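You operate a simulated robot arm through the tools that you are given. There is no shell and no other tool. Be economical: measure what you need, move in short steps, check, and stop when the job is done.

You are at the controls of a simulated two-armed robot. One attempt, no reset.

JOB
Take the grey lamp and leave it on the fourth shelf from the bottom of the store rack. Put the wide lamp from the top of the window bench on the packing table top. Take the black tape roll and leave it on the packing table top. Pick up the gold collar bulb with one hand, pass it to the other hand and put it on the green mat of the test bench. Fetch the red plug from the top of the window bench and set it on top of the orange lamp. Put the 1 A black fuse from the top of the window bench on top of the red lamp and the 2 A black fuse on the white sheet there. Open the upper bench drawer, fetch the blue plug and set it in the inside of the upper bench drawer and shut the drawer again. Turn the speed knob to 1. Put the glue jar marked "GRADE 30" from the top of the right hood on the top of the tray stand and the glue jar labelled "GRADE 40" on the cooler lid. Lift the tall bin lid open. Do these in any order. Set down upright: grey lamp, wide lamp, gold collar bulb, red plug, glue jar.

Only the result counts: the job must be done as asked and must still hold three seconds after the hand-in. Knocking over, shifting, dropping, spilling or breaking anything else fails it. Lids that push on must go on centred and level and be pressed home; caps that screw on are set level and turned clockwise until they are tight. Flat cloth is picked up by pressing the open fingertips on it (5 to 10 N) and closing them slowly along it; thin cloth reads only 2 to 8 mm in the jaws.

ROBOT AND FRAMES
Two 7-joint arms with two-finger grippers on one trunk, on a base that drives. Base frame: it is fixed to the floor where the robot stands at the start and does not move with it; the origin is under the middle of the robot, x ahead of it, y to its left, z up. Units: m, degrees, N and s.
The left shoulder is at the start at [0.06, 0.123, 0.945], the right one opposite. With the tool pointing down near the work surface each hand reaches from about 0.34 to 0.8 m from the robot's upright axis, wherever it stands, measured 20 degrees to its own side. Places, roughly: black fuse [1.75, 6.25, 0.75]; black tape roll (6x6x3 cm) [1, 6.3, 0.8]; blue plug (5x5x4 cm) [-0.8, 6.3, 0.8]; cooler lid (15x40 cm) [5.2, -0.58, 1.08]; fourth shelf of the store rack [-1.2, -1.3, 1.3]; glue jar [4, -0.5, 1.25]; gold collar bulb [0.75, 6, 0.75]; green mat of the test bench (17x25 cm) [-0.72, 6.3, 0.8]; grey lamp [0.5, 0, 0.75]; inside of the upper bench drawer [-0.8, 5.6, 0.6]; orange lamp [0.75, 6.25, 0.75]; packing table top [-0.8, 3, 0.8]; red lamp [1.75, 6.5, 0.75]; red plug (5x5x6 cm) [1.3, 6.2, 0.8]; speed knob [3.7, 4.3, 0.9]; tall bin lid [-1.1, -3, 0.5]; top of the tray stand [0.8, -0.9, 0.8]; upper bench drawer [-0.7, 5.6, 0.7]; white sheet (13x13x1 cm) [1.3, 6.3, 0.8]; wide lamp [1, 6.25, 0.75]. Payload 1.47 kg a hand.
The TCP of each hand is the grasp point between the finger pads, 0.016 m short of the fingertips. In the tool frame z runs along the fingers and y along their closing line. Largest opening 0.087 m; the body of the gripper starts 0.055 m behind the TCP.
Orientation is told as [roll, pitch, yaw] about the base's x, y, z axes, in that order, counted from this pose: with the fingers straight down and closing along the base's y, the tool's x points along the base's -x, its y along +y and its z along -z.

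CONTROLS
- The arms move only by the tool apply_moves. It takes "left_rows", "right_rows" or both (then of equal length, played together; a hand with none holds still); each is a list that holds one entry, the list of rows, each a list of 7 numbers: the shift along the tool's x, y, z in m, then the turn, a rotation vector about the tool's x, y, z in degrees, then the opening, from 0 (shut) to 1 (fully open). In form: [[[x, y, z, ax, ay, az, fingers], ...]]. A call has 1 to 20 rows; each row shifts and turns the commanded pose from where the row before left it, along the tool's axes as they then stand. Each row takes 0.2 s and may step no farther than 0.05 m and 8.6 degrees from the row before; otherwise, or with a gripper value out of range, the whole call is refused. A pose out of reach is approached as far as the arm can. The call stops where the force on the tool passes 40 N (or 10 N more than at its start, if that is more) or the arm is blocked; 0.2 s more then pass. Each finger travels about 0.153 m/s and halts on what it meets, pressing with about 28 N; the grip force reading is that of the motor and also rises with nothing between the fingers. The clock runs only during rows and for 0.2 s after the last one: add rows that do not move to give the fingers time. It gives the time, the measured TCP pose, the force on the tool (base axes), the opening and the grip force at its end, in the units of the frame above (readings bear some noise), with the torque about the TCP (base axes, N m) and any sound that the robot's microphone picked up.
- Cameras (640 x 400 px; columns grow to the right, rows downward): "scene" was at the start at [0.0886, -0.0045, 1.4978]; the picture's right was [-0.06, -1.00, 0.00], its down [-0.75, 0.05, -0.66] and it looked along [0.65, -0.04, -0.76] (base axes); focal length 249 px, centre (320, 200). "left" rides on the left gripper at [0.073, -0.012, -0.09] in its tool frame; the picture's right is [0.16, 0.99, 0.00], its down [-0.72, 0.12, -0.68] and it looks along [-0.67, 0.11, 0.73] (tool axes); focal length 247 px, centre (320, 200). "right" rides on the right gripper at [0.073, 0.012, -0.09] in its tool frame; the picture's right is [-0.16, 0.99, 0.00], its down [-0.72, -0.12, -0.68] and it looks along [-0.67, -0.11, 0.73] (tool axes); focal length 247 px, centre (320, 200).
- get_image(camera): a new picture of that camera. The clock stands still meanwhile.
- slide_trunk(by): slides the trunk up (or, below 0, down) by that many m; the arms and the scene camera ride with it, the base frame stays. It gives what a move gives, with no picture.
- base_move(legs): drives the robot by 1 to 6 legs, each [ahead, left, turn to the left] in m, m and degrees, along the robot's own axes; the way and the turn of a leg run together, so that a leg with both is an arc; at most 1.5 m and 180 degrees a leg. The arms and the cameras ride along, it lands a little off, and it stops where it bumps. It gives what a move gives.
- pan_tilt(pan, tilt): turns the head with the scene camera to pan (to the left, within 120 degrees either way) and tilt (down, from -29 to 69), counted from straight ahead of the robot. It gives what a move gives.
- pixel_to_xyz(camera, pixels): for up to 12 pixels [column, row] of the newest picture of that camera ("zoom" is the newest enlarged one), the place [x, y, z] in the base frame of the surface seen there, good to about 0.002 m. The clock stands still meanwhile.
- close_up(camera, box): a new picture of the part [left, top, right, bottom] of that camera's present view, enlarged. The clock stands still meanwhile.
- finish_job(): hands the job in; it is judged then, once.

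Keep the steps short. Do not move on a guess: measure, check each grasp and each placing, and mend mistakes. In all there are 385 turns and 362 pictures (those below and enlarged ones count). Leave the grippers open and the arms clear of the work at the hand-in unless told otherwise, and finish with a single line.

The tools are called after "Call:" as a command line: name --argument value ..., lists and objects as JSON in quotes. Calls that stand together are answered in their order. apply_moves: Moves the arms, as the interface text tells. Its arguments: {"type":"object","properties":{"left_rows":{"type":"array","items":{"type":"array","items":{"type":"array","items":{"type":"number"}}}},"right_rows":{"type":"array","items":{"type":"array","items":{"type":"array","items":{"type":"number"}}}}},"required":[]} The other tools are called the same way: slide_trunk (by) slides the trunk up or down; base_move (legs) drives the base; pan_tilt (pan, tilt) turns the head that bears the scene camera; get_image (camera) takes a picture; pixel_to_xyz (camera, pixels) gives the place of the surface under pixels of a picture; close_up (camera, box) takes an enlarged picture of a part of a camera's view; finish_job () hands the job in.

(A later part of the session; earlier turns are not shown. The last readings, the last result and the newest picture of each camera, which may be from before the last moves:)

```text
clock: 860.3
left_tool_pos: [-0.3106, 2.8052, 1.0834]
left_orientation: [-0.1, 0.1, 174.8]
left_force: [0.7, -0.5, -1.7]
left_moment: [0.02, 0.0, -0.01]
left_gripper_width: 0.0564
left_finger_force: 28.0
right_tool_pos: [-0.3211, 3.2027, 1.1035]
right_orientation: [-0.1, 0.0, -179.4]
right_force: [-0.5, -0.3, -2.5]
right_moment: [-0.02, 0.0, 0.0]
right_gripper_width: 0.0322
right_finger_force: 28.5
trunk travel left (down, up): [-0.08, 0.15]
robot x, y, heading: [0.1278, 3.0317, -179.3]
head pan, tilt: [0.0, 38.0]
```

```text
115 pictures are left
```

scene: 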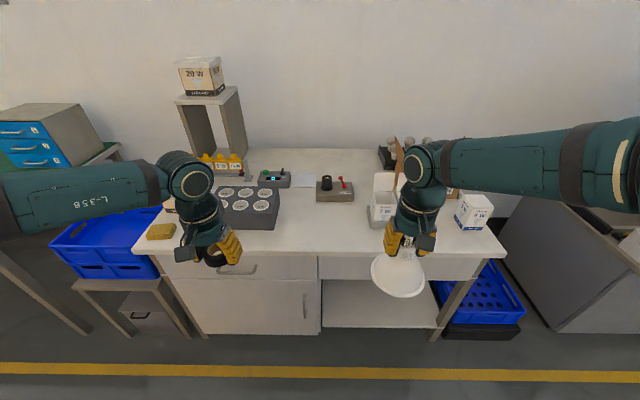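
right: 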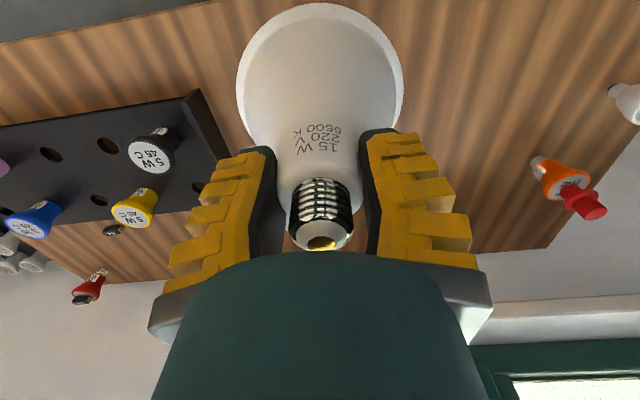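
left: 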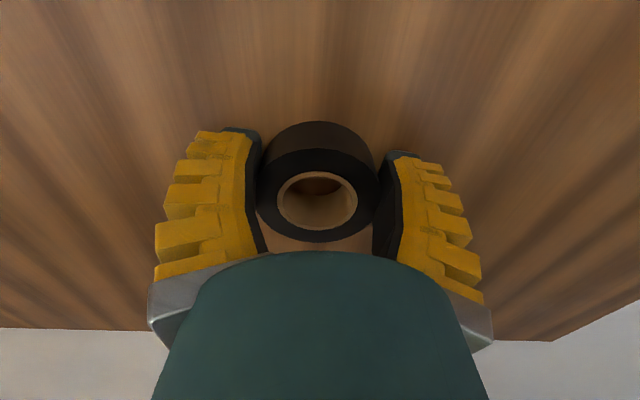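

The packing table has free space at its front middle. I'll measure.

Call:
pixel_to_xyz --camera "scene" --pixels '[[320, 225], [300, 240], [340, 240], [290, 210], [360, 225], [320, 205], [320, 255], [440, 240], [275, 225], [370, 215], [240, 243], [335, 195]]'

Call:
close_up --camera "scene" --box '[200, 140, 440, 290]'

```text
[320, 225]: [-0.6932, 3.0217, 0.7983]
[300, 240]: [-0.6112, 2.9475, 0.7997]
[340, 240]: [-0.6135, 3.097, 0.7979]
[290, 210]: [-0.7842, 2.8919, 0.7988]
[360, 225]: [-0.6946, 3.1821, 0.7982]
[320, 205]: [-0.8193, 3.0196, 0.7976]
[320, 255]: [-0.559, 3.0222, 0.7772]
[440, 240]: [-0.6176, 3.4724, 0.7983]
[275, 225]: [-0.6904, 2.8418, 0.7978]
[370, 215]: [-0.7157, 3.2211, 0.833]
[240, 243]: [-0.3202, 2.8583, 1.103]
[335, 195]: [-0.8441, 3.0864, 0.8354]
```

```text
2.67 times, centred on (320, 215) of scene
```

zoom: 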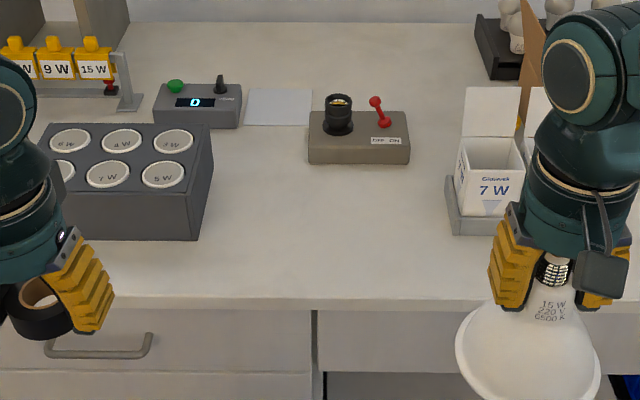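

I'll move closer, then place the tape at about (-0.64, 2.92) with the left hand.

Call:
base_move --legs '[[0.15, 0, -0.5]]'

Call:
apply_moves --left_rows '[[[-0.034, -0.026, 0, 0, 0, 0, 0], [-0.034, -0.026, 0, 0, 0, 0, 0], [-0.034, -0.026, 0, 0, 0, 0, 0], [-0.034, -0.026, 0, 0, 0, 0, 0], [-0.034, -0.026, 0, 0, 0, 0, 0], [0, 0, 0.04, 0, 0, 0, 0], [0, 0, 0.04, 0, 0, 0, 0], [0, 0, 0.04, 0, 0, 0, 0], [0, 0, 0.04, 0, 0, 0, 0], [0, 0, 0.04, 0, 0, 0, 0], [0, 0, 0, 0, 0, 0, 0]]]'

Call:
get_image --camera "scene"

```text
clock: 861.7
left_tool_pos: [-0.4595, 2.805, 1.0841]
left_orientation: [-0.1, 0.0, 174.5]
left_force: [-0.4, 0.2, -1.2]
left_moment: [0.01, -0.06, 0.01]
left_gripper_width: 0.0567
left_finger_force: 28.7
right_tool_pos: [-0.4675, 3.2032, 1.1028]
right_orientation: [-0.1, 0.1, -179.6]
right_force: [0.1, -0.5, -2.2]
right_moment: [-0.02, -0.01, 0.01]
right_gripper_width: 0.0325
right_finger_force: 28.0
trunk travel left (down, up): [-0.08, 0.15]
robot x, y, heading: [-0.0221, 3.0281, -179.7]
head pan, tilt: [0.0, 38.0]
```

```text
clock: 864.1
left_tool_pos: [-0.6151, 2.9492, 0.8833]
left_orientation: [-0.1, 0.0, 174.5]
left_force: [0.1, 0.3, -0.1]
left_moment: [-0.01, 0.03, -0.02]
left_gripper_width: 0.0568
left_finger_force: 28.2
right_tool_pos: [-0.4665, 3.2028, 1.1026]
right_orientation: [-0.2, 0.0, -179.7]
right_force: [-0.2, 0.1, -2.4]
right_moment: [0.01, 0.01, 0.03]
right_gripper_width: 0.032
right_finger_force: 28.0
trunk travel left (down, up): [-0.08, 0.15]
robot x, y, heading: [-0.0187, 3.0283, -179.8]
head pan, tilt: [0.0, 38.0]
```

```text
113 pictures are left
```

scene: 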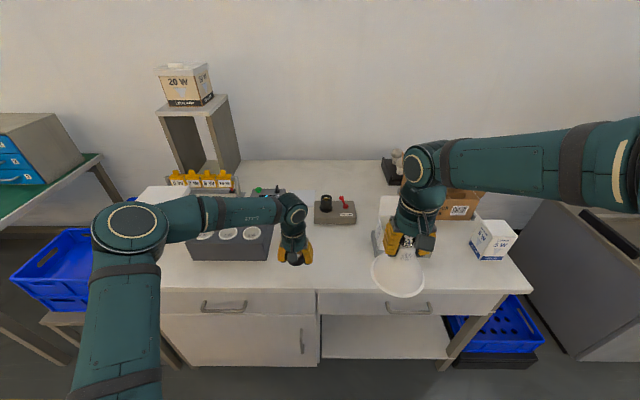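

Call:
apply_moves --left_rows '[[[-0.02, 0.035, 0.01, 0, 0, 0, 0], [0, 0, 0.03, 0, 0, 0, 0], [0, 0, 0.018, 0, 0, 0, 0], [0, 0, 0, 0, 0, 0, 0]]]'

Call:
apply_moves --left_rows '[[[0, 0, 0.003, 0, 0, 0, 0], [0, 0, 0.002, 0, 0, 0, 0], [0, 0, 0, 0, 0, 0, 0]]]'

```text
clock: 865.1
left_tool_pos: [-0.6374, 2.9164, 0.8245]
left_orientation: [-0.1, 0.0, 174.5]
left_force: [0.0, 0.2, -0.7]
left_moment: [0.01, -0.03, 0.04]
left_gripper_width: 0.0567
left_finger_force: 27.9
right_tool_pos: [-0.4658, 3.2034, 1.1014]
right_orientation: [0.0, 0.0, -179.7]
right_force: [0.1, 0.3, -2.5]
right_moment: [0.0, 0.0, 0.01]
right_gripper_width: 0.0321
right_finger_force: 28.5
trunk travel left (down, up): [-0.08, 0.15]
robot x, y, heading: [-0.0207, 3.0287, -179.5]
head pan, tilt: [0.0, 38.0]
```

```text
clock: 865.9
left_tool_pos: [-0.6374, 2.9176, 0.8197]
left_orientation: [-0.2, 0.1, 174.5]
left_force: [-0.6, 1.2, -0.7]
left_moment: [0.02, 0.01, -0.02]
left_gripper_width: 0.057
left_finger_force: 28.1
right_tool_pos: [-0.4666, 3.2035, 1.1033]
right_orientation: [-0.1, 0.0, -179.7]
right_force: [-0.5, -0.1, -1.9]
right_moment: [0.04, 0.0, 0.01]
right_gripper_width: 0.0319
right_finger_force: 27.6
trunk travel left (down, up): [-0.08, 0.15]
robot x, y, heading: [-0.0215, 3.0259, -179.8]
head pan, tilt: [0.0, 38.0]
```

Call:
apply_moves --left_rows '[[[0, 0, 0.002, 0, 0, 0, 0], [0, 0, 0.0015, 0, 0, 0, 0], [0, 0, 0, 0, 0, 0, 0]]]'

```text
clock: 866.7
left_tool_pos: [-0.639, 2.918, 0.8175]
left_orientation: [-0.1, -0.1, 174.4]
left_force: [0.8, -0.9, 12.7]
left_moment: [-0.03, -0.2, 0.03]
left_gripper_width: 0.0573
left_finger_force: 28.2
right_tool_pos: [-0.466, 3.2023, 1.1032]
right_orientation: [-0.1, 0.1, -179.7]
right_force: [0.3, -0.1, -2.4]
right_moment: [0.0, 0.03, 0.03]
right_gripper_width: 0.0322
right_finger_force: 28.3
trunk travel left (down, up): [-0.08, 0.15]
robot x, y, heading: [-0.0245, 3.0277, -179.6]
head pan, tilt: [0.0, 38.0]
```

The tape touches down. I'll open, lift and draw the left hand back. Meanwhile the right hand moves over (-0.66, 3.09).

Call:
apply_moves --left_rows '[[[0, 0, 0, 0, 0, 0, 0.75], [0, 0, 0, 0, 0, 0, 1], [0, 0, 0, 0, 0, 0, 1], [0, 0, -0.04, 0, 0, 0, 1], [0, 0, -0.04, 0, 0, 0, 1], [0, 0, -0.04, 0, 0, 0, 1], [0, 0, -0.04, 0, 0, 0, 1], [0.03, 0.02, -0.03, 0, 0, 0, 1], [0.04, 0.02, -0.02, 0, 0, 0, 1], [0.04, 0.02, -0.02, 0, 0, 0, 1], [0.04, 0.02, 0, 0, 0, 0, 1], [0, 0, 0, 0, 0, 0, 1]]]'

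Call:
apply_moves --right_rows '[[[-0.033, 0.019, 0, 0, 0, 0, 0], [-0.033, 0.019, 0, 0, 0, 0, 0], [-0.033, 0.019, 0, 0, 0, 0, 0], [-0.033, 0.019, 0, 0, 0, 0, 0], [-0.033, 0.019, 0, 0, 0, 0, 0], [-0.033, 0.019, 0, 0, 0, 0, 0], [0, 0, 0.04, 0, 0, 0, 0], [0, 0, 0.04, 0, 0, 0, 0], [0, 0, 0.04, 0, 0, 0, 0], [0, 0, 0.04, 0, 0, 0, 0], [0, 0, 0, 0, 0, 0, 0]]]'

Call:
get_image --camera "scene"

Call:
get_image --camera "right"

```text
clock: 869.3
left_tool_pos: [-0.4948, 2.8262, 1.0473]
left_orientation: [-0.1, 0.0, 174.5]
left_force: [-0.1, -0.3, -0.1]
left_moment: [0.05, -0.03, -0.01]
left_gripper_width: 0.0871
left_finger_force: 0.1
right_tool_pos: [-0.4676, 3.2026, 1.1026]
right_orientation: [-0.1, 0.0, -179.9]
right_force: [0.6, 0.1, -3.6]
right_moment: [-0.02, -0.03, 0.0]
right_gripper_width: 0.0322
right_finger_force: 28.0
trunk travel left (down, up): [-0.08, 0.15]
robot x, y, heading: [-0.0277, 3.0291, -179.5]
head pan, tilt: [0.0, 38.0]
```

```text
clock: 871.7
left_tool_pos: [-0.4958, 2.8252, 1.048]
left_orientation: [-0.1, -0.1, 174.5]
left_force: [0.2, -0.6, -0.2]
left_moment: [0.02, -0.05, -0.02]
left_gripper_width: 0.0869
left_finger_force: 0.1
right_tool_pos: [-0.665, 3.0845, 0.9434]
right_orientation: [-0.1, -0.1, -179.8]
right_force: [-0.5, -0.6, -2.4]
right_moment: [0.03, 0.03, 0.02]
right_gripper_width: 0.0323
right_finger_force: 27.9
trunk travel left (down, up): [-0.08, 0.15]
robot x, y, heading: [-0.0244, 3.0221, -179.5]
head pan, tilt: [0.0, 38.0]
```

```text
112 pictures are left
```

scene: 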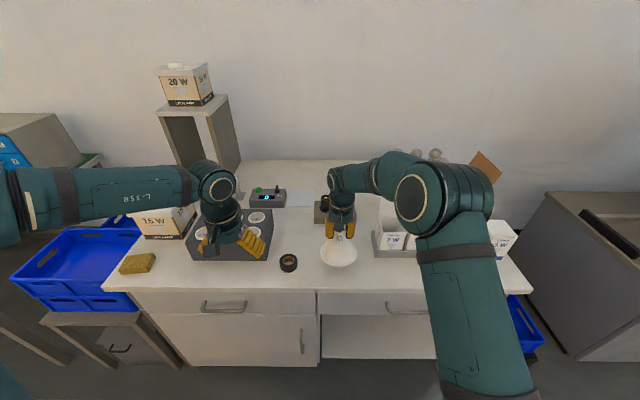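

```text
111 pictures are left
```

right: 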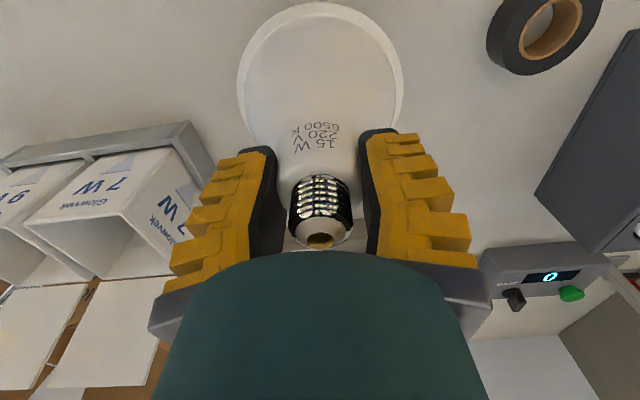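

Call:
apply_moves --right_rows '[[[0, 0, 0.025, 0, 0, 0, 0], [0, 0, 0.015, 0, 0, 0, 0], [0, 0, 0, 0, 0, 0, 0]]]'

Call:
apply_moves --right_rows '[[[0, 0, 0.003, 0, 0, 0, 0], [0, 0, 0.002, 0, 0, 0, 0], [0, 0, 0, 0, 0, 0, 0]]]'

Call:
apply_moves --right_rows '[[[0, 0, 0.002, 0, 0, 0, 0], [0, 0, 0, 0, 0, 0, 0]]]'

```text
clock: 872.5
left_tool_pos: [-0.4956, 2.8258, 1.0484]
left_orientation: [-0.1, 0.0, 174.6]
left_force: [0.6, -0.4, -0.3]
left_moment: [-0.03, 0.0, 0.0]
left_gripper_width: 0.0868
left_finger_force: 0.2
right_tool_pos: [-0.6653, 3.0853, 0.9017]
right_orientation: [-0.1, 0.0, -179.7]
right_force: [0.1, -0.6, -2.5]
right_moment: [0.03, 0.0, 0.01]
right_gripper_width: 0.0325
right_finger_force: 28.2
trunk travel left (down, up): [-0.08, 0.15]
robot x, y, heading: [-0.0205, 3.0266, -179.3]
head pan, tilt: [0.0, 38.0]
```

```text
clock: 873.3
left_tool_pos: [-0.4963, 2.8253, 1.0482]
left_orientation: [-0.1, -0.1, 174.5]
left_force: [0.5, -0.7, -0.7]
left_moment: [-0.02, 0.0, -0.02]
left_gripper_width: 0.0868
left_finger_force: 0.0
right_tool_pos: [-0.665, 3.0878, 0.897]
right_orientation: [-0.1, 0.1, -179.7]
right_force: [0.6, 1.4, -1.0]
right_moment: [0.01, 0.14, -0.02]
right_gripper_width: 0.0322
right_finger_force: 28.3
trunk travel left (down, up): [-0.08, 0.15]
robot x, y, heading: [-0.0222, 3.0286, -179.6]
head pan, tilt: [0.0, 38.0]
```

```text
clock: 873.9
left_tool_pos: [-0.4951, 2.8258, 1.0489]
left_orientation: [-0.2, 0.1, 174.5]
left_force: [0.8, 0.2, 0.4]
left_moment: [0.0, -0.01, -0.02]
left_gripper_width: 0.0868
left_finger_force: 0.0
right_tool_pos: [-0.6649, 3.0888, 0.8968]
right_orientation: [-0.1, -0.1, -179.8]
right_force: [-1.2, 2.0, 8.5]
right_moment: [-0.12, 0.52, -0.16]
right_gripper_width: 0.0333
right_finger_force: 28.4
trunk travel left (down, up): [-0.08, 0.15]
robot x, y, heading: [-0.0211, 3.0277, -180.0]
head pan, tilt: [0.0, 38.0]
```

Call:
apply_moves --right_rows '[[[0, 0, 0.001, 0, 0, 0, 0], [0, 0, 0, 0, 0, 0, 0.4], [0, 0, 0, 0, 0, 0, 0.5], [0, 0, 0, 0, 0, 0, 0.65], [0, 0, 0, 0, 0, 0, 0.8], [0, 0, 0, 0, 0, 0, 0.8], [0, 0, -0.03, 0, 0, 0, 0.8], [0, 0, -0.04, 0, 0, 0, 0.8], [0, 0, -0.04, 0, 0, 0, 0.8], [0, 0, -0.04, 0, 0, 0, 1], [0.04, -0.02, -0.02, 0, 0, 0, 1], [0.04, -0.02, -0.02, 0, 0, 0, 1], [0.04, -0.02, 0, 0, 0, 0, 1], [0.04, -0.02, 0, 0, 0, 0, 1], [0, 0, 0, 0, 0, 0, 1]]]'

Call:
get_image --camera "scene"

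Call:
close_up --camera "scene" --box '[240, 180, 400, 290]'

```text
clock: 877.1
left_tool_pos: [-0.4958, 2.8242, 1.0479]
left_orientation: [-0.1, -0.1, 174.4]
left_force: [-0.1, 0.6, 0.1]
left_moment: [-0.06, -0.01, 0.03]
left_gripper_width: 0.087
left_finger_force: 0.1
right_tool_pos: [-0.5041, 3.1671, 1.0809]
right_orientation: [-0.1, 0.1, -179.8]
right_force: [-0.1, 0.1, 0.1]
right_moment: [-0.03, 0.02, 0.03]
right_gripper_width: 0.087
right_finger_force: 0.0
trunk travel left (down, up): [-0.08, 0.15]
robot x, y, heading: [-0.0225, 3.027, -179.8]
head pan, tilt: [0.0, 38.0]
```

```text
110 pictures are left
```

scene: 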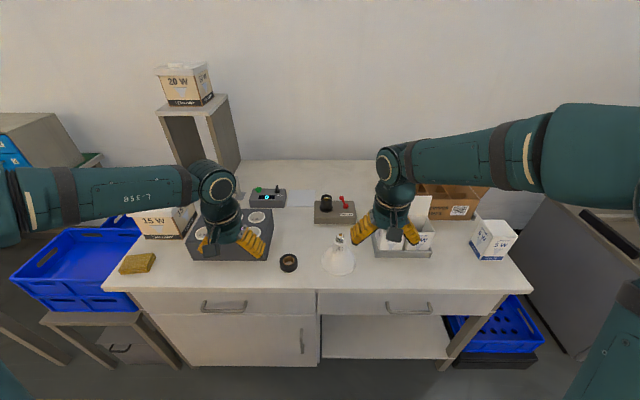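

```text
3.64 times, centred on (320, 235) of scene
```

zoom: 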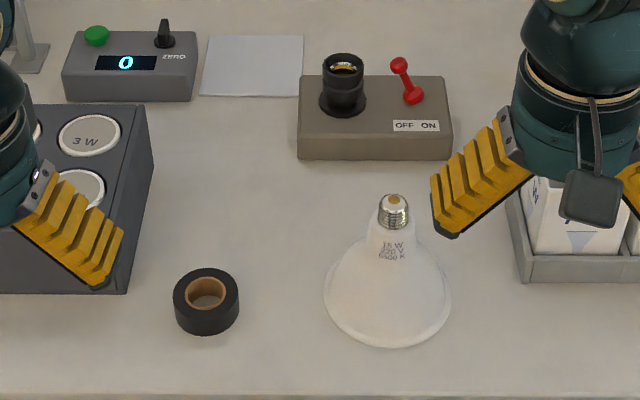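

Both are placed. The last job is the speed knob. I'll drive back north and then east to the oven panel.

Call:
base_move --legs '[[-0.17, 0, 0], [0, -1.0, 0], [0, -1.0, 0], [0, 0, 180]]'

Call:
pan_tilt --pan 0 --tilt 25

Call:
get_image --camera "scene"

```text
clock: 903.4
left_tool_pos: [0.5888, 5.2587, 1.0482]
left_orientation: [-0.1, 0.0, -2.2]
left_force: [-0.5, -0.2, 0.5]
left_moment: [-0.03, 0.01, 0.01]
left_gripper_width: 0.0869
left_finger_force: 0.0
right_tool_pos: [0.6178, 4.9178, 1.0826]
right_orientation: [-0.1, 0.0, 3.6]
right_force: [0.9, 0.0, 0.0]
right_moment: [0.02, 0.0, -0.02]
right_gripper_width: 0.087
right_finger_force: 0.2
trunk travel left (down, up): [-0.08, 0.15]
robot x, y, heading: [0.1287, 5.0282, 3.8]
head pan, tilt: [0.0, 38.0]
```

```text
clock: 904.2
left_tool_pos: [0.5893, 5.259, 1.0483]
left_orientation: [-0.1, 0.0, -2.1]
left_force: [0.4, 0.3, -0.2]
left_moment: [-0.02, 0.0, 0.03]
left_gripper_width: 0.0868
left_finger_force: 0.0
right_tool_pos: [0.6166, 4.9181, 1.0828]
right_orientation: [-0.1, 0.0, 3.6]
right_force: [0.7, -0.2, 0.0]
right_moment: [0.02, 0.01, 0.04]
right_gripper_width: 0.0868
right_finger_force: 0.0
trunk travel left (down, up): [-0.08, 0.15]
robot x, y, heading: [0.1292, 5.0269, 3.9]
head pan, tilt: [0.0, 25.0]
```

```text
108 pictures are left
```

scene: 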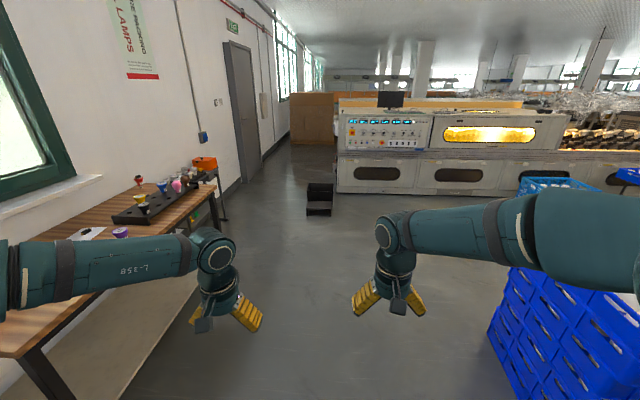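

Call:
pixel_to_xyz --camera "scene" --pixels '[[310, 215], [332, 212], [320, 190], [345, 150], [428, 150], [385, 140], [500, 330], [520, 270]]'

Call:
close_up --camera "scene" --box '[335, 100, 440, 165]'

```text
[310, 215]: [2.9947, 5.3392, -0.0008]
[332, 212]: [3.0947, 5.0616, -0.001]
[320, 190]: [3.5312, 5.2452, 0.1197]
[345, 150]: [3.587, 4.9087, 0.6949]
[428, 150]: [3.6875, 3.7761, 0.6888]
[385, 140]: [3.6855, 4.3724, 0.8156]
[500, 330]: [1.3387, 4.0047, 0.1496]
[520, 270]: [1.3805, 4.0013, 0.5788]
```

```text
6.10 times, centred on (388, 132) of scene
```

zoom: 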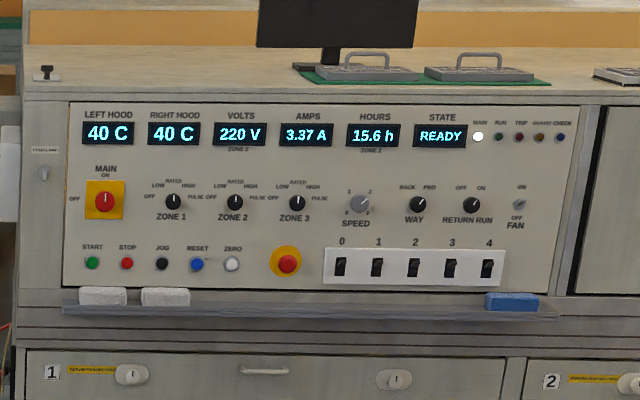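

The speed knob is the grey one at about (358,203) in the zoom. I'll drive there, avoiding the step stool at y > 5.05.

Call:
base_move --legs '[[0, 0, -3.9], [1.4, 0, 0], [1.3, -0.5, 0]]'

Call:
pan_tilt --pan -5 --tilt 30

Call:
get_image --camera "scene"

```text
clock: 918.2
left_tool_pos: [3.3189, 4.8255, 1.0482]
left_orientation: [0.0, -0.1, -4.1]
left_force: [0.0, -0.2, 0.0]
left_moment: [0.02, 0.0, 0.02]
left_gripper_width: 0.0872
left_finger_force: 0.1
right_tool_pos: [3.3339, 4.4844, 1.0818]
right_orientation: [-0.1, 0.0, 1.6]
right_force: [-0.2, -0.3, -0.4]
right_moment: [-0.01, 0.04, 0.01]
right_gripper_width: 0.0871
right_finger_force: 0.1
trunk travel left (down, up): [-0.08, 0.15]
robot x, y, heading: [2.8475, 4.6098, 1.8]
head pan, tilt: [0.0, 25.0]
```

```text
clock: 918.8
left_tool_pos: [3.3173, 4.8246, 1.0483]
left_orientation: [-0.1, 0.0, -4.1]
left_force: [-0.5, -0.8, 0.1]
left_moment: [-0.01, 0.0, -0.02]
left_gripper_width: 0.0869
left_finger_force: 0.2
right_tool_pos: [3.3349, 4.4838, 1.0831]
right_orientation: [-0.1, 0.0, 1.7]
right_force: [0.1, -0.2, 0.2]
right_moment: [-0.03, -0.01, 0.04]
right_gripper_width: 0.0866
right_finger_force: 0.0
trunk travel left (down, up): [-0.08, 0.15]
robot x, y, heading: [2.8482, 4.6108, 1.9]
head pan, tilt: [-5.0, 30.0]
```

```text
106 pictures are left
```

scene: 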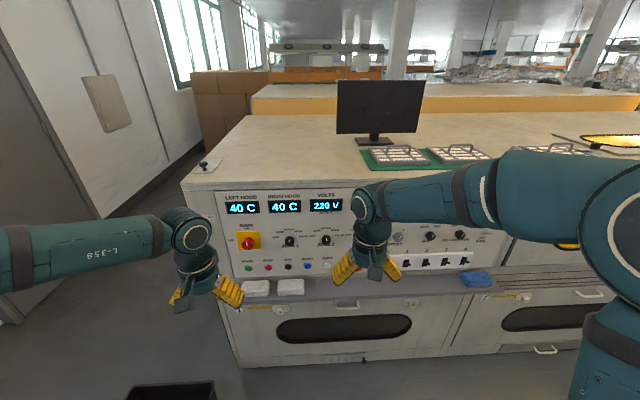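

Call:
close_up --camera "scene" --box '[370, 215, 450, 265]'

Call:
pixel_to_xyz --camera "scene" --pixels '[[391, 238], [400, 245], [410, 230], [430, 236], [465, 275], [370, 275], [420, 262]]'

```text
8.00 times, centred on (410, 240) of scene
```

zoom: 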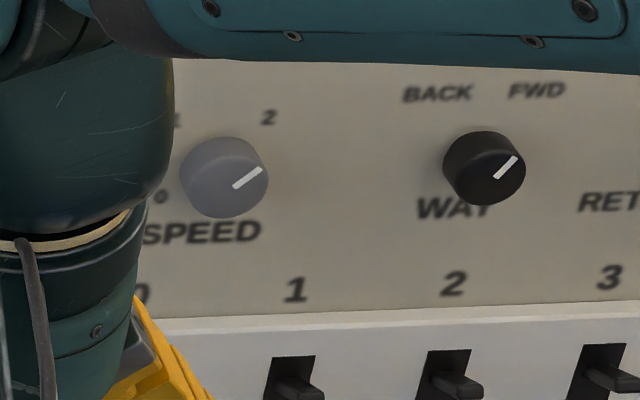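

```text
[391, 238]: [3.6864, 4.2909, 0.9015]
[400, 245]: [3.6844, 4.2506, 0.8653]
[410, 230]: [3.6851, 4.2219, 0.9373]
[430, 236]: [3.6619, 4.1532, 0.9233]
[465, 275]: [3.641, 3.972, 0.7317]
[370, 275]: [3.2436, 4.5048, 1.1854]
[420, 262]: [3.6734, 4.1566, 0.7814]
```

Call:
pixel_to_xyz --camera "zoom" --pixels '[[222, 175], [195, 175], [255, 185], [225, 150], [225, 205], [267, 118], [485, 165], [300, 200]]'

Call:
apply_moves --right_rows '[[[0.02, -0.04, 0, 0, 0, 0, 1], [0.02, -0.04, 0, 0, 0, 0, 1], [0.02, -0.04, 0, 0, 0, 0, 1], [0.02, -0.04, 0, 0, 0, 0, 1]]]'

Call:
pan_tilt --pan -15 --tilt 30

Call:
get_image --camera "scene"

```text
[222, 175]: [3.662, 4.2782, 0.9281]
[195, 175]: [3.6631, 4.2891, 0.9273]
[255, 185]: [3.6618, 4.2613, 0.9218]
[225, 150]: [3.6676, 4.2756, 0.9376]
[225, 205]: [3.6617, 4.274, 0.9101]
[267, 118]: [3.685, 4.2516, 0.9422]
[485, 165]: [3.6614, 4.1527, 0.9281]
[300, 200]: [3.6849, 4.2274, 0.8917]
```

```text
clock: 919.8
left_tool_pos: [3.3167, 4.824, 1.0473]
left_orientation: [-0.1, 0.0, -4.1]
left_force: [0.2, 0.8, 0.8]
left_moment: [0.01, -0.04, -0.01]
left_gripper_width: 0.0869
left_finger_force: 0.0
right_tool_pos: [3.2583, 4.318, 1.0823]
right_orientation: [-0.1, 0.0, 1.5]
right_force: [-1.0, -1.0, 0.4]
right_moment: [-0.01, 0.01, 0.02]
right_gripper_width: 0.087
right_finger_force: 0.0
trunk travel left (down, up): [-0.08, 0.15]
robot x, y, heading: [2.8473, 4.6095, 1.6]
head pan, tilt: [-5.0, 30.0]
```

```text
clock: 920.5
left_tool_pos: [3.3183, 4.8249, 1.0477]
left_orientation: [-0.1, -0.1, -4.1]
left_force: [-0.6, 1.0, -0.2]
left_moment: [-0.03, 0.0, 0.02]
left_gripper_width: 0.0871
left_finger_force: 0.1
right_tool_pos: [3.2591, 4.3185, 1.0816]
right_orientation: [-0.1, 0.0, 1.7]
right_force: [0.2, -0.3, 0.3]
right_moment: [-0.01, -0.02, 0.0]
right_gripper_width: 0.0869
right_finger_force: 0.0
trunk travel left (down, up): [-0.08, 0.15]
robot x, y, heading: [2.8461, 4.6132, 1.8]
head pan, tilt: [-15.0, 30.0]
```

```text
104 pictures are left
```

scene: 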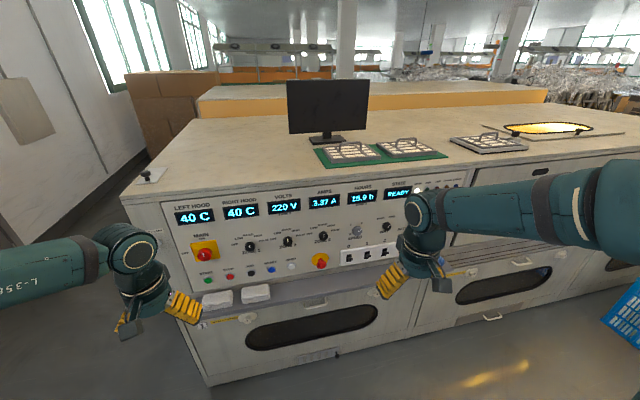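

Call:
close_up --camera "scene" --box '[332, 212, 380, 248]'

Call:
pixel_to_xyz --camera "zoom" --pixels '[[320, 200], [260, 170], [380, 170], [250, 235], [390, 235], [320, 275]]'

```text
11.11 times, centred on (356, 230) of scene
```

zoom: 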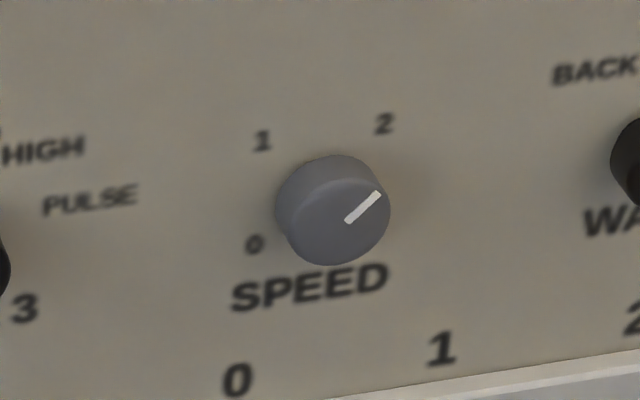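

```text
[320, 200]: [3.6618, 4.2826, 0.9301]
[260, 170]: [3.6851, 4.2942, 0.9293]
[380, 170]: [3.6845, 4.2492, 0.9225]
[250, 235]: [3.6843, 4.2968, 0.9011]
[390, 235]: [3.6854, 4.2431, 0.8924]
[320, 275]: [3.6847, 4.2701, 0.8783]
```

Call:
pixel_to_xyz --camera "zoom" --pixels '[[262, 142], [383, 126], [254, 246], [278, 210], [388, 205], [333, 262], [333, 157], [348, 220], [378, 195], [335, 220]]'

```text
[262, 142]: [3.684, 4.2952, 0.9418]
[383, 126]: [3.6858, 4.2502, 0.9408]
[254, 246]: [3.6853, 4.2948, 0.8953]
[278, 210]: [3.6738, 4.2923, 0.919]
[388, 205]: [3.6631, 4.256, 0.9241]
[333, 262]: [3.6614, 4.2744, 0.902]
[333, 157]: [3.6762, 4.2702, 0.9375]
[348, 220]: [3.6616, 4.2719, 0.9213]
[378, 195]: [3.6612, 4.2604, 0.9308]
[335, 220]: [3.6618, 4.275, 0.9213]
```

Knob axis: (y 4.273, z 0.919). The labels show 0 at lower-left, 1 at upper-left and 2 at upper-right; the pointer is on 2, so it needs 90° counter-clockwise. I'll position the robot for the right hand.

Call:
base_move --legs '[[0.05, -0.17, -1.8]]'

Call:
apply_moves --right_rows '[[[-0.04, 0.025, 0, 0, 0, 0, 1], [-0.04, 0.025, 0, 0, 0, 0, 1], [-0.04, 0.025, 0, 0, 0, 0, 1], [-0.03, 0.025, 0, 0, 0, 0, 1], [0, 0, 0, 0, -7.5, 0, 0.7], [0, 0, 0, 0, -7.5, 0, 0.7], [0, 0, 0, 0, -7.5, 0, 0.7], [0, 0, 0, 0, -7.5, 0, 0.7], [0, 0, 0, 0, -7.5, 0, 0.7], [0, 0, 0, 0, -7.5, 0, 0.7], [0, 0, 0, 0, -7.5, 0, 0.7], [0, 0, 0, 0, -7.5, 0, 0.7], [0, 0, 0, 0, -7.5, 0, 0.7], [0, 0, 0, 0, -7.5, 0, 0.7]]]'

```text
clock: 922.6
left_tool_pos: [3.3758, 4.6419, 1.049]
left_orientation: [-0.2, 0.0, -6.2]
left_force: [0.7, -0.6, 0.9]
left_moment: [0.03, -0.01, 0.01]
left_gripper_width: 0.0872
left_finger_force: 0.1
right_tool_pos: [3.3003, 4.1375, 1.081]
right_orientation: [-0.1, 0.1, -0.3]
right_force: [0.1, -1.0, 0.6]
right_moment: [0.03, 0.04, -0.01]
right_gripper_width: 0.087
right_finger_force: 0.1
trunk travel left (down, up): [-0.08, 0.15]
robot x, y, heading: [2.8964, 4.442, 0.0]
head pan, tilt: [-15.0, 30.0]
```

```text
clock: 925.6
left_tool_pos: [3.3755, 4.6416, 1.0482]
left_orientation: [0.0, 0.1, -6.1]
left_force: [0.2, 0.4, 0.3]
left_moment: [0.01, -0.02, 0.01]
left_gripper_width: 0.0868
left_finger_force: 0.1
right_tool_pos: [3.4495, 4.2343, 1.077]
right_orientation: [-3.5, -68.4, 2.2]
right_force: [-0.3, 0.1, -0.1]
right_moment: [-0.02, 0.03, 0.01]
right_gripper_width: 0.0653
right_finger_force: 3.4
right hand out of reach, approached as far as the arm can: row 11, 14
trunk travel left (down, up): [-0.08, 0.15]
robot x, y, heading: [2.899, 4.4449, -0.2]
head pan, tilt: [-15.0, 30.0]
```

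Call:
apply_moves --right_rows '[[[-0.0148, 0.01, 0.0372, 0, 0, 0, 0.7], [-0.0148, 0.01, 0.0372, 0, 0, 0, 0.7], [0, 0, 0, 0, -7.2, 0, 0.7], [0, 0, 0, 0, -7.2, 0, 0.7], [0, 0, 0, 0, -7.2, 0, 0.7], [0, 0, 0, 0, 0, 0, 0.7]]]'

```text
clock: 927.0
left_tool_pos: [3.3745, 4.6419, 1.047]
left_orientation: [0.0, 0.1, -6.0]
left_force: [0.8, -0.4, 0.3]
left_moment: [0.03, -0.01, 0.03]
left_gripper_width: 0.0868
left_finger_force: 0.0
right_tool_pos: [3.5301, 4.2531, 1.0823]
right_orientation: [-5.4, -77.4, 3.9]
right_force: [-1.0, -0.6, -0.6]
right_moment: [0.01, 0.0, -0.01]
right_gripper_width: 0.0655
right_finger_force: 3.0
right hand out of reach, approached as far as the arm can: row 4, 5
trunk travel left (down, up): [-0.08, 0.15]
robot x, y, heading: [2.9002, 4.4433, -0.2]
head pan, tilt: [-15.0, 30.0]
```

Call:
apply_moves --right_rows '[[[0.036, 0.005, 0.026, 0, 0, 0, 0.7], [0.036, 0.005, 0.026, 0, 0, 0, 0.7], [0.036, 0.005, 0.026, 0, 0, 0, 0.7], [0.036, 0.005, 0.026, 0, 0, 0, 0.7], [0, 0, 0, 0, -6, 0, 0.7], [0, 0, 0, 0, -6, 0, 0.7], [0, 0, 0, 0, 0, 0, 0.7]]]'

Call:
get_image --camera "right"

```text
clock: 928.6
left_tool_pos: [3.3738, 4.6415, 1.0485]
left_orientation: [0.0, -0.1, -6.1]
left_force: [-0.4, 0.5, 0.1]
left_moment: [0.0, 0.03, -0.01]
left_gripper_width: 0.087
left_finger_force: 0.0
right_tool_pos: [3.5439, 4.2479, 1.0545]
right_orientation: [-5.3, -77.5, 3.8]
right_force: [-1.2, 0.9, -0.2]
right_moment: [-0.03, 0.03, 0.01]
right_gripper_width: 0.0654
right_finger_force: 3.2
right hand out of reach, approached as far as the arm can: row 1, 2, 3, 4, 5, 6
trunk travel left (down, up): [-0.08, 0.15]
robot x, y, heading: [2.9009, 4.4404, -0.0]
head pan, tilt: [-15.0, 30.0]
```

```text
102 pictures are left
```

right: 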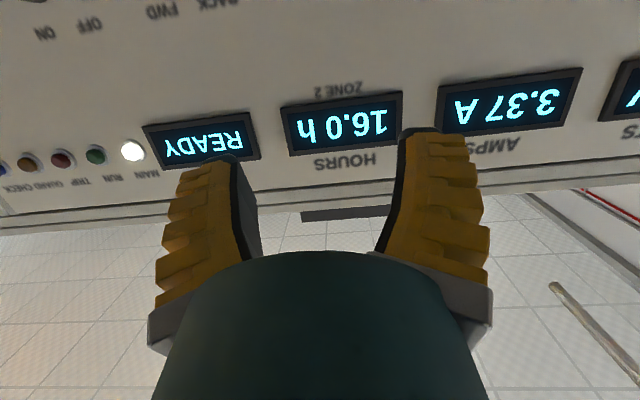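

The wrist limit blocks level fingers when the arm is bent this much. A straighter arm will help, so I'll back the base 0.15 m and extend.

Call:
base_move --legs '[[-0.15, 0, 0]]'

Call:
apply_moves --right_rows '[[[-0.0087, 0.004, 0.039, 0, 0, 0, 0.7], [-0.0087, 0.004, 0.039, 0, 0, 0, 0.7], [-0.0087, 0.004, 0.039, 0, 0, 0, 0.7], [0.0, 0.004, 0.03, 0, -4, 0, 0.7], [0.03, 0, 0, 0, -4, 0, 0.7], [0.03, 0, 0, 0, -4, 0, 0.7], [0.03, 0, 0, 0, 0, 0, 0.7], [0.03, 0, 0, 0, 0, 0, 0.7], [0, 0, 0, 0, 0, 0, 0.7]]]'

Call:
get_image --camera "right"

```text
clock: 930.0
left_tool_pos: [3.2259, 4.6438, 1.049]
left_orientation: [-0.1, -0.1, -5.8]
left_force: [-0.4, -0.2, 0.1]
left_moment: [0.02, -0.04, -0.04]
left_gripper_width: 0.0871
left_finger_force: 0.0
right_tool_pos: [3.3955, 4.2488, 1.0558]
right_orientation: [-5.3, -77.6, 3.9]
right_force: [-0.7, -0.2, 0.3]
right_moment: [0.04, 0.0, -0.02]
right_gripper_width: 0.0652
right_finger_force: 3.1
trunk travel left (down, up): [-0.08, 0.15]
robot x, y, heading: [2.7545, 4.4453, -0.3]
head pan, tilt: [-15.0, 30.0]
```

```text
clock: 932.0
left_tool_pos: [3.2261, 4.6438, 1.0478]
left_orientation: [-0.2, 0.0, -5.9]
left_force: [-0.1, 0.2, 0.2]
left_moment: [0.01, 0.04, 0.0]
left_gripper_width: 0.0868
left_finger_force: 0.0
right_tool_pos: [3.5304, 4.2612, 1.0514]
right_orientation: [-6.0, -78.7, 4.6]
right_force: [-0.1, -0.4, 0.8]
right_moment: [0.01, -0.03, 0.0]
right_gripper_width: 0.0655
right_finger_force: 3.6
right hand out of reach, approached as far as the arm can: row 4, 5, 6, 7, 8
trunk travel left (down, up): [-0.08, 0.15]
robot x, y, heading: [2.7512, 4.4415, 0.1]
head pan, tilt: [-15.0, 30.0]
```

```text
101 pictures are left
```

right: 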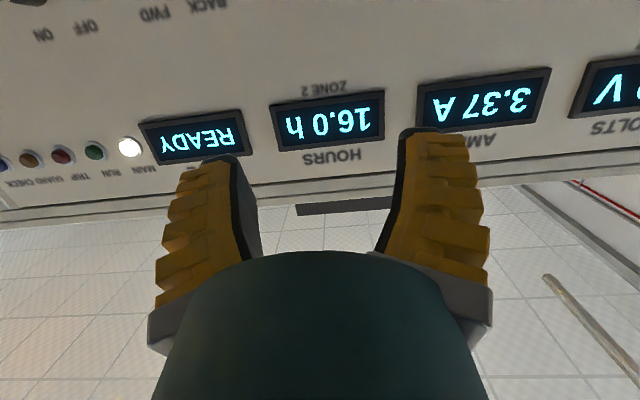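

Rolling the hand relaxed this limit earlier. I'll roll it -90° and then lower it level.

Call:
apply_moves --right_rows '[[[0, 0, 0, 0, 0, -8.2, 0.7], [0, 0, 0, 0, 0, -8.2, 0.7], [0, 0, 0, 0, 0, -8.2, 0.7], [0, 0, 0, 0, 0, -8.2, 0.7], [0, 0, 0, 0, 0, -8.2, 0.7], [0, 0, 0, 0, 0, -8.2, 0.7], [0, 0, 0, 0, 0, -8.2, 0.7], [0, 0, 0, 0, 0, -8.2, 0.7], [0, 0, 0, 0, 0, -8.2, 0.7], [0, 0, 0, 0, 0, -8.2, 0.7], [0, 0, 0, 0, 0, -8.2, 0.7], [0, 0, 0, 0, 0, 0, 0.7]]]'

Call:
get_image --camera "scene"

```text
clock: 934.6
left_tool_pos: [3.2277, 4.6443, 1.0487]
left_orientation: [-0.2, 0.0, -5.9]
left_force: [0.2, -0.2, -0.7]
left_moment: [0.0, 0.02, 0.0]
left_gripper_width: 0.087
left_finger_force: 0.0
right_tool_pos: [3.5284, 4.2609, 1.052]
right_orientation: [-78.8, 1.5, 88.7]
right_force: [-0.3, -0.1, 0.1]
right_moment: [0.03, 0.0, 0.02]
right_gripper_width: 0.0655
right_finger_force: 3.2
trunk travel left (down, up): [-0.08, 0.15]
robot x, y, heading: [2.7514, 4.4462, -0.4]
head pan, tilt: [-15.0, 30.0]
```

```text
100 pictures are left
```

scene: 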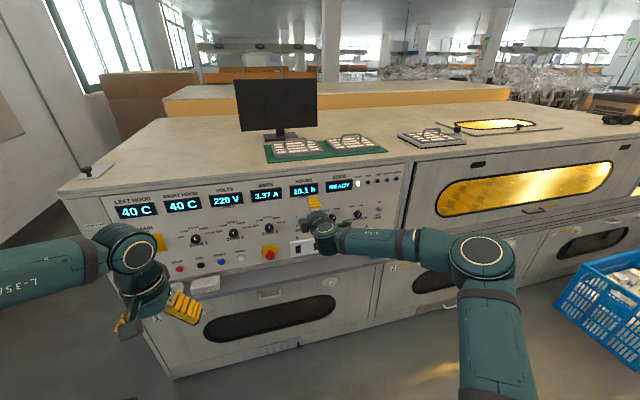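

Call:
apply_moves --right_rows '[[[0, 0.0326, 0.0065, 0, 0, 0, 0.7], [0, 0.0326, 0.0065, 0, 0, 0, 0.7], [0, 0.0326, 0.0065, 0, 0, 0, 0.7], [0, 0.0326, 0.0065, 0, 0, 0, 0.7], [0, 0, 0, 5, 0, 0, 0.7], [0, 0, 0, 5, 0, 0, 0.7], [0, 0, 0, 0, 0, 0, 0.7]]]'

Call:
get_image --camera "right"

```text
clock: 936.2
left_tool_pos: [3.2264, 4.644, 1.0478]
left_orientation: [-0.1, 0.0, -5.8]
left_force: [-0.3, 0.4, 0.2]
left_moment: [-0.01, 0.02, -0.02]
left_gripper_width: 0.0872
left_finger_force: 0.1
right_tool_pos: [3.5283, 4.2598, 1.0524]
right_orientation: [-78.8, 1.3, 88.8]
right_force: [0.2, 0.4, -0.1]
right_moment: [0.0, 0.01, 0.01]
right_gripper_width: 0.0653
right_finger_force: 2.7
right hand out of reach, approached as far as the arm can: row 1, 2, 3, 4, 5, 6
trunk travel left (down, up): [-0.08, 0.15]
robot x, y, heading: [2.7484, 4.444, -0.0]
head pan, tilt: [-15.0, 30.0]
```

```text
99 pictures are left
```

right: 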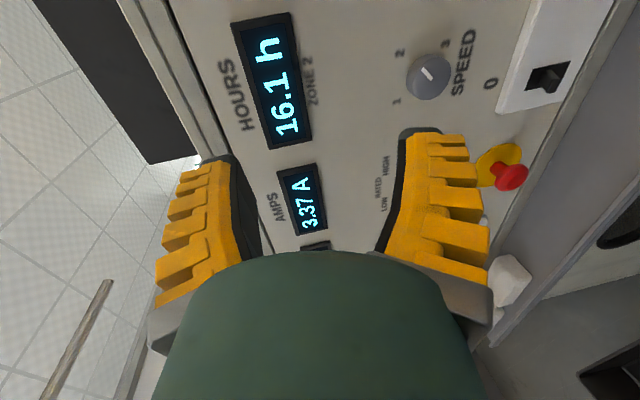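

The limit is in the wrist pitch. I'll accept a slight downward tilt: unroll the hand, lower the trunk fully, tilt to about 72° and approach. I'll then turn the knob by rotating the hand about the knob's own axis in steps.

Call:
apply_moves --right_rows '[[[0, 0, 0, 0, 0, 8.2, 0.7], [0, 0, 0, 0, 0, 8.2, 0.7], [0, 0, 0, 0, 0, 8.2, 0.7], [0, 0, 0, 0, 0, 8.2, 0.7], [0, 0, 0, 0, 0, 8.2, 0.7], [0, 0, 0, 0, 0, 8.2, 0.7], [0, 0, 0, 0, 0, 8.2, 0.7], [0, 0, 0, 0, 0, 8.2, 0.7], [0, 0, 0, 0, 0, 8.2, 0.7], [0, 0, 0, 0, 0, 8.2, 0.7], [0, 0, 0, 0, 0, 8.2, 0.7], [0, 0, 0, 0, 6, 0, 0.7]]]'

Call:
slide_trunk --by -0.08

Call:
apply_moves --right_rows '[[[0.015, 0.003, 0.003, 0, 0, 0, 0.7], [0.015, 0.003, 0.003, 0, 0, 0, 0.7], [0.015, 0.003, 0.003, 0, 0, 0, 0.7], [0.01, 0.003, 0.003, 0, 0, 0, 0.7], [0, 0, 0, 0, 0, 0, 0.7]]]'

Call:
get_image --camera "right"

```text
clock: 938.8
left_tool_pos: [3.2264, 4.6437, 1.0476]
left_orientation: [-0.1, 0.0, -6.0]
left_force: [0.0, 0.4, 0.4]
left_moment: [0.03, 0.02, -0.02]
left_gripper_width: 0.0871
left_finger_force: 0.1
right_tool_pos: [3.5282, 4.2595, 1.0529]
right_orientation: [-3.6, -72.7, 2.2]
right_force: [0.2, 0.3, -0.1]
right_moment: [-0.01, -0.01, 0.03]
right_gripper_width: 0.0653
right_finger_force: 3.3
trunk travel left (down, up): [-0.08, 0.15]
robot x, y, heading: [2.7507, 4.4461, -0.2]
head pan, tilt: [-15.0, 30.0]
```

```text
clock: 940.0
left_tool_pos: [3.2266, 4.6429, 0.968]
left_orientation: [-0.2, 0.0, -5.9]
left_force: [0.1, 0.6, 0.8]
left_moment: [0.03, 0.02, -0.01]
left_gripper_width: 0.087
left_finger_force: 0.1
right_tool_pos: [3.5292, 4.2583, 0.9746]
right_orientation: [-3.9, -72.8, 2.5]
right_force: [-0.4, 0.6, 0.5]
right_moment: [0.0, -0.01, 0.02]
right_gripper_width: 0.0655
right_finger_force: 3.5
trunk travel left (down, up): [0.0, 0.23]
robot x, y, heading: [2.753, 4.4454, -0.1]
head pan, tilt: [-15.0, 30.0]
```

```text
clock: 941.2
left_tool_pos: [3.2265, 4.6424, 0.9683]
left_orientation: [0.0, 0.0, -5.9]
left_force: [-0.3, 0.3, 0.0]
left_moment: [0.01, 0.04, 0.0]
left_gripper_width: 0.0871
left_finger_force: 0.1
right_tool_pos: [3.5248, 4.2699, 0.917]
right_orientation: [-3.8, -72.7, 2.5]
right_force: [-0.1, 0.7, 0.2]
right_moment: [-0.05, 0.02, 0.03]
right_gripper_width: 0.0654
right_finger_force: 2.6
trunk travel left (down, up): [0.0, 0.23]
robot x, y, heading: [2.7473, 4.447, -0.1]
head pan, tilt: [-15.0, 30.0]
```

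```text
98 pictures are left
```

right: 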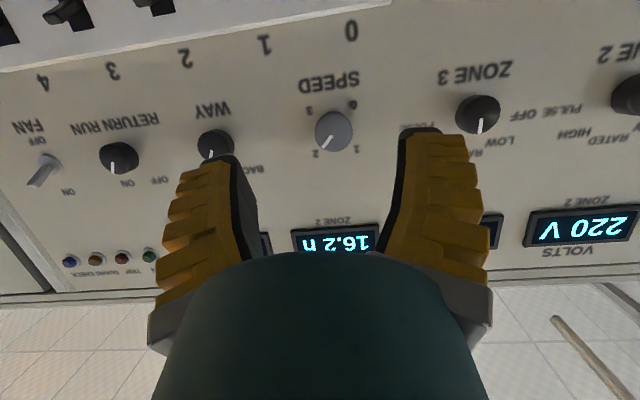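

That works. The hand is in front of the knob at z 0.917. I'll try to level it a bit further.

Call:
apply_moves --right_rows '[[[0, 0, 0, 0, -5, 0, 0.6], [0, 0, 0, 0, -4, 0, 0.6], [0, 0, 0, 0, 0, 0, 0.6]]]'

```text
clock: 942.0
left_tool_pos: [3.2271, 4.6432, 0.9685]
left_orientation: [-0.1, 0.1, -5.8]
left_force: [0.3, -0.9, 0.1]
left_moment: [0.03, 0.01, 0.0]
left_gripper_width: 0.0873
left_finger_force: 0.0
right_tool_pos: [3.5241, 4.2691, 0.9172]
right_orientation: [-4.0, -72.7, 2.5]
right_force: [0.2, 0.5, -0.4]
right_moment: [0.0, 0.0, -0.03]
right_gripper_width: 0.0574
right_finger_force: 4.1
right hand out of reach, approached as far as the arm can: row 1, 2
trunk travel left (down, up): [0.0, 0.23]
robot x, y, heading: [2.7519, 4.4443, -0.4]
head pan, tilt: [-15.0, 30.0]
```

I'll approach the knob along the panel normal with the fingers about 57 mm apart.

Call:
apply_moves --right_rows '[[[-0.0099, 0.0016, 0.03, 0, 0, 0, 0.6], [-0.0099, 0.0016, 0.03, 0, 0, 0, 0.6], [-0.0099, 0.0016, 0.03, 0, 0, 0, 0.6], [0, 0, 0, 0, 0, 0, 0.6]]]'

Call:
get_image --camera "right"

```text
clock: 943.0
left_tool_pos: [3.2262, 4.6445, 0.969]
left_orientation: [-0.2, 0.0, -5.8]
left_force: [0.3, 0.9, -0.1]
left_moment: [0.0, 0.04, 0.0]
left_gripper_width: 0.087
left_finger_force: 0.0
right_tool_pos: [3.6217, 4.2706, 0.9164]
right_orientation: [-3.9, -72.7, 2.5]
right_force: [0.1, -0.2, 0.0]
right_moment: [0.03, 0.02, -0.04]
right_gripper_width: 0.0575
right_finger_force: 3.8
trunk travel left (down, up): [0.0, 0.23]
robot x, y, heading: [2.7494, 4.4402, -0.2]
head pan, tilt: [-15.0, 30.0]
```

```text
97 pictures are left
```

right: 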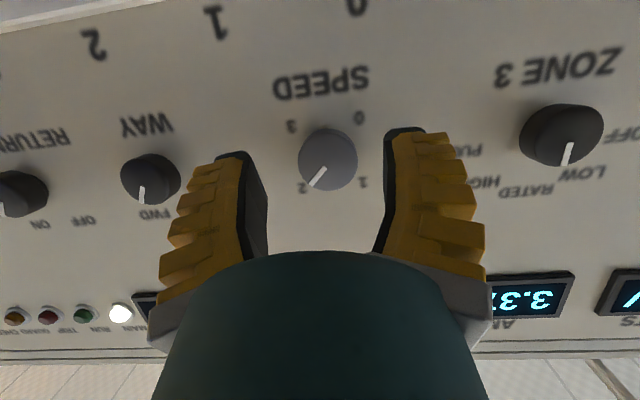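

Call:
apply_moves --right_rows '[[[-0.0057, 0.003, 0.0182, 0, 0, 0, 0.6], [-0.0057, 0, 0.0182, 0, 0, 0, 0.6], [0, 0, 0, 0, 0, 0, 0.6]]]'

Call:
get_image --camera "right"

```text
clock: 943.8
left_tool_pos: [3.2262, 4.6431, 0.9671]
left_orientation: [-0.1, -0.1, -5.9]
left_force: [-0.1, 0.4, 1.4]
left_moment: [0.0, -0.01, 0.0]
left_gripper_width: 0.0871
left_finger_force: 0.1
right_tool_pos: [3.6589, 4.2746, 0.9194]
right_orientation: [-3.8, -72.8, 2.6]
right_force: [-0.5, 0.7, -0.3]
right_moment: [0.01, -0.01, 0.0]
right_gripper_width: 0.0574
right_finger_force: 4.0
trunk travel left (down, up): [0.0, 0.23]
robot x, y, heading: [2.7525, 4.4421, 0.2]
head pan, tilt: [-15.0, 30.0]
```

```text
96 pictures are left
```

right: 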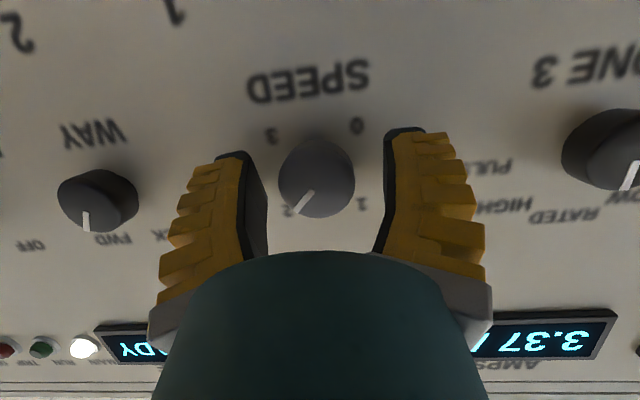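

The knob sits between the pads. I'll pre-rotate +30°, grip and turn -60° (counter-clockwise).

Call:
apply_moves --right_rows '[[[0, 0, 0, 0, 0, 7.5, 0.6], [0, 0, 0, 0, 0, 7.5, 0.6], [0, 0, 0, 0, 0, 7.5, 0.6], [0, 0, 0, 0, 0, 7.5, 0.6], [0, 0, 0, 0, 0, 0, 0.6], [0, 0, 0, 0, 0, 0, 0.4], [0, 0, 0, 0, 0, 0, 0.2], [0, 0, 0, 0, 0, 0, 0], [0, 0, 0, 0, 0, 0, 0]]]'

Call:
get_image --camera "right"

```text
clock: 945.8
left_tool_pos: [3.2259, 4.6434, 0.9693]
left_orientation: [-0.1, -0.1, -5.9]
left_force: [0.4, 0.3, -0.2]
left_moment: [0.02, 0.02, -0.02]
left_gripper_width: 0.0871
left_finger_force: 0.0
right_tool_pos: [3.6566, 4.2745, 0.9195]
right_orientation: [57.3, -56.9, -63.3]
right_force: [-11.1, -0.3, -0.8]
right_moment: [0.0, -0.44, 0.01]
right_gripper_width: 0.0316
right_finger_force: 29.7
trunk travel left (down, up): [0.0, 0.23]
robot x, y, heading: [2.7513, 4.442, -0.3]
head pan, tilt: [-15.0, 30.0]
```

```text
95 pictures are left
```

right: 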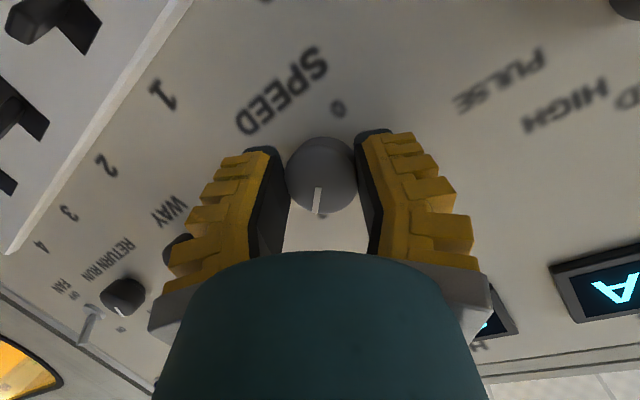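

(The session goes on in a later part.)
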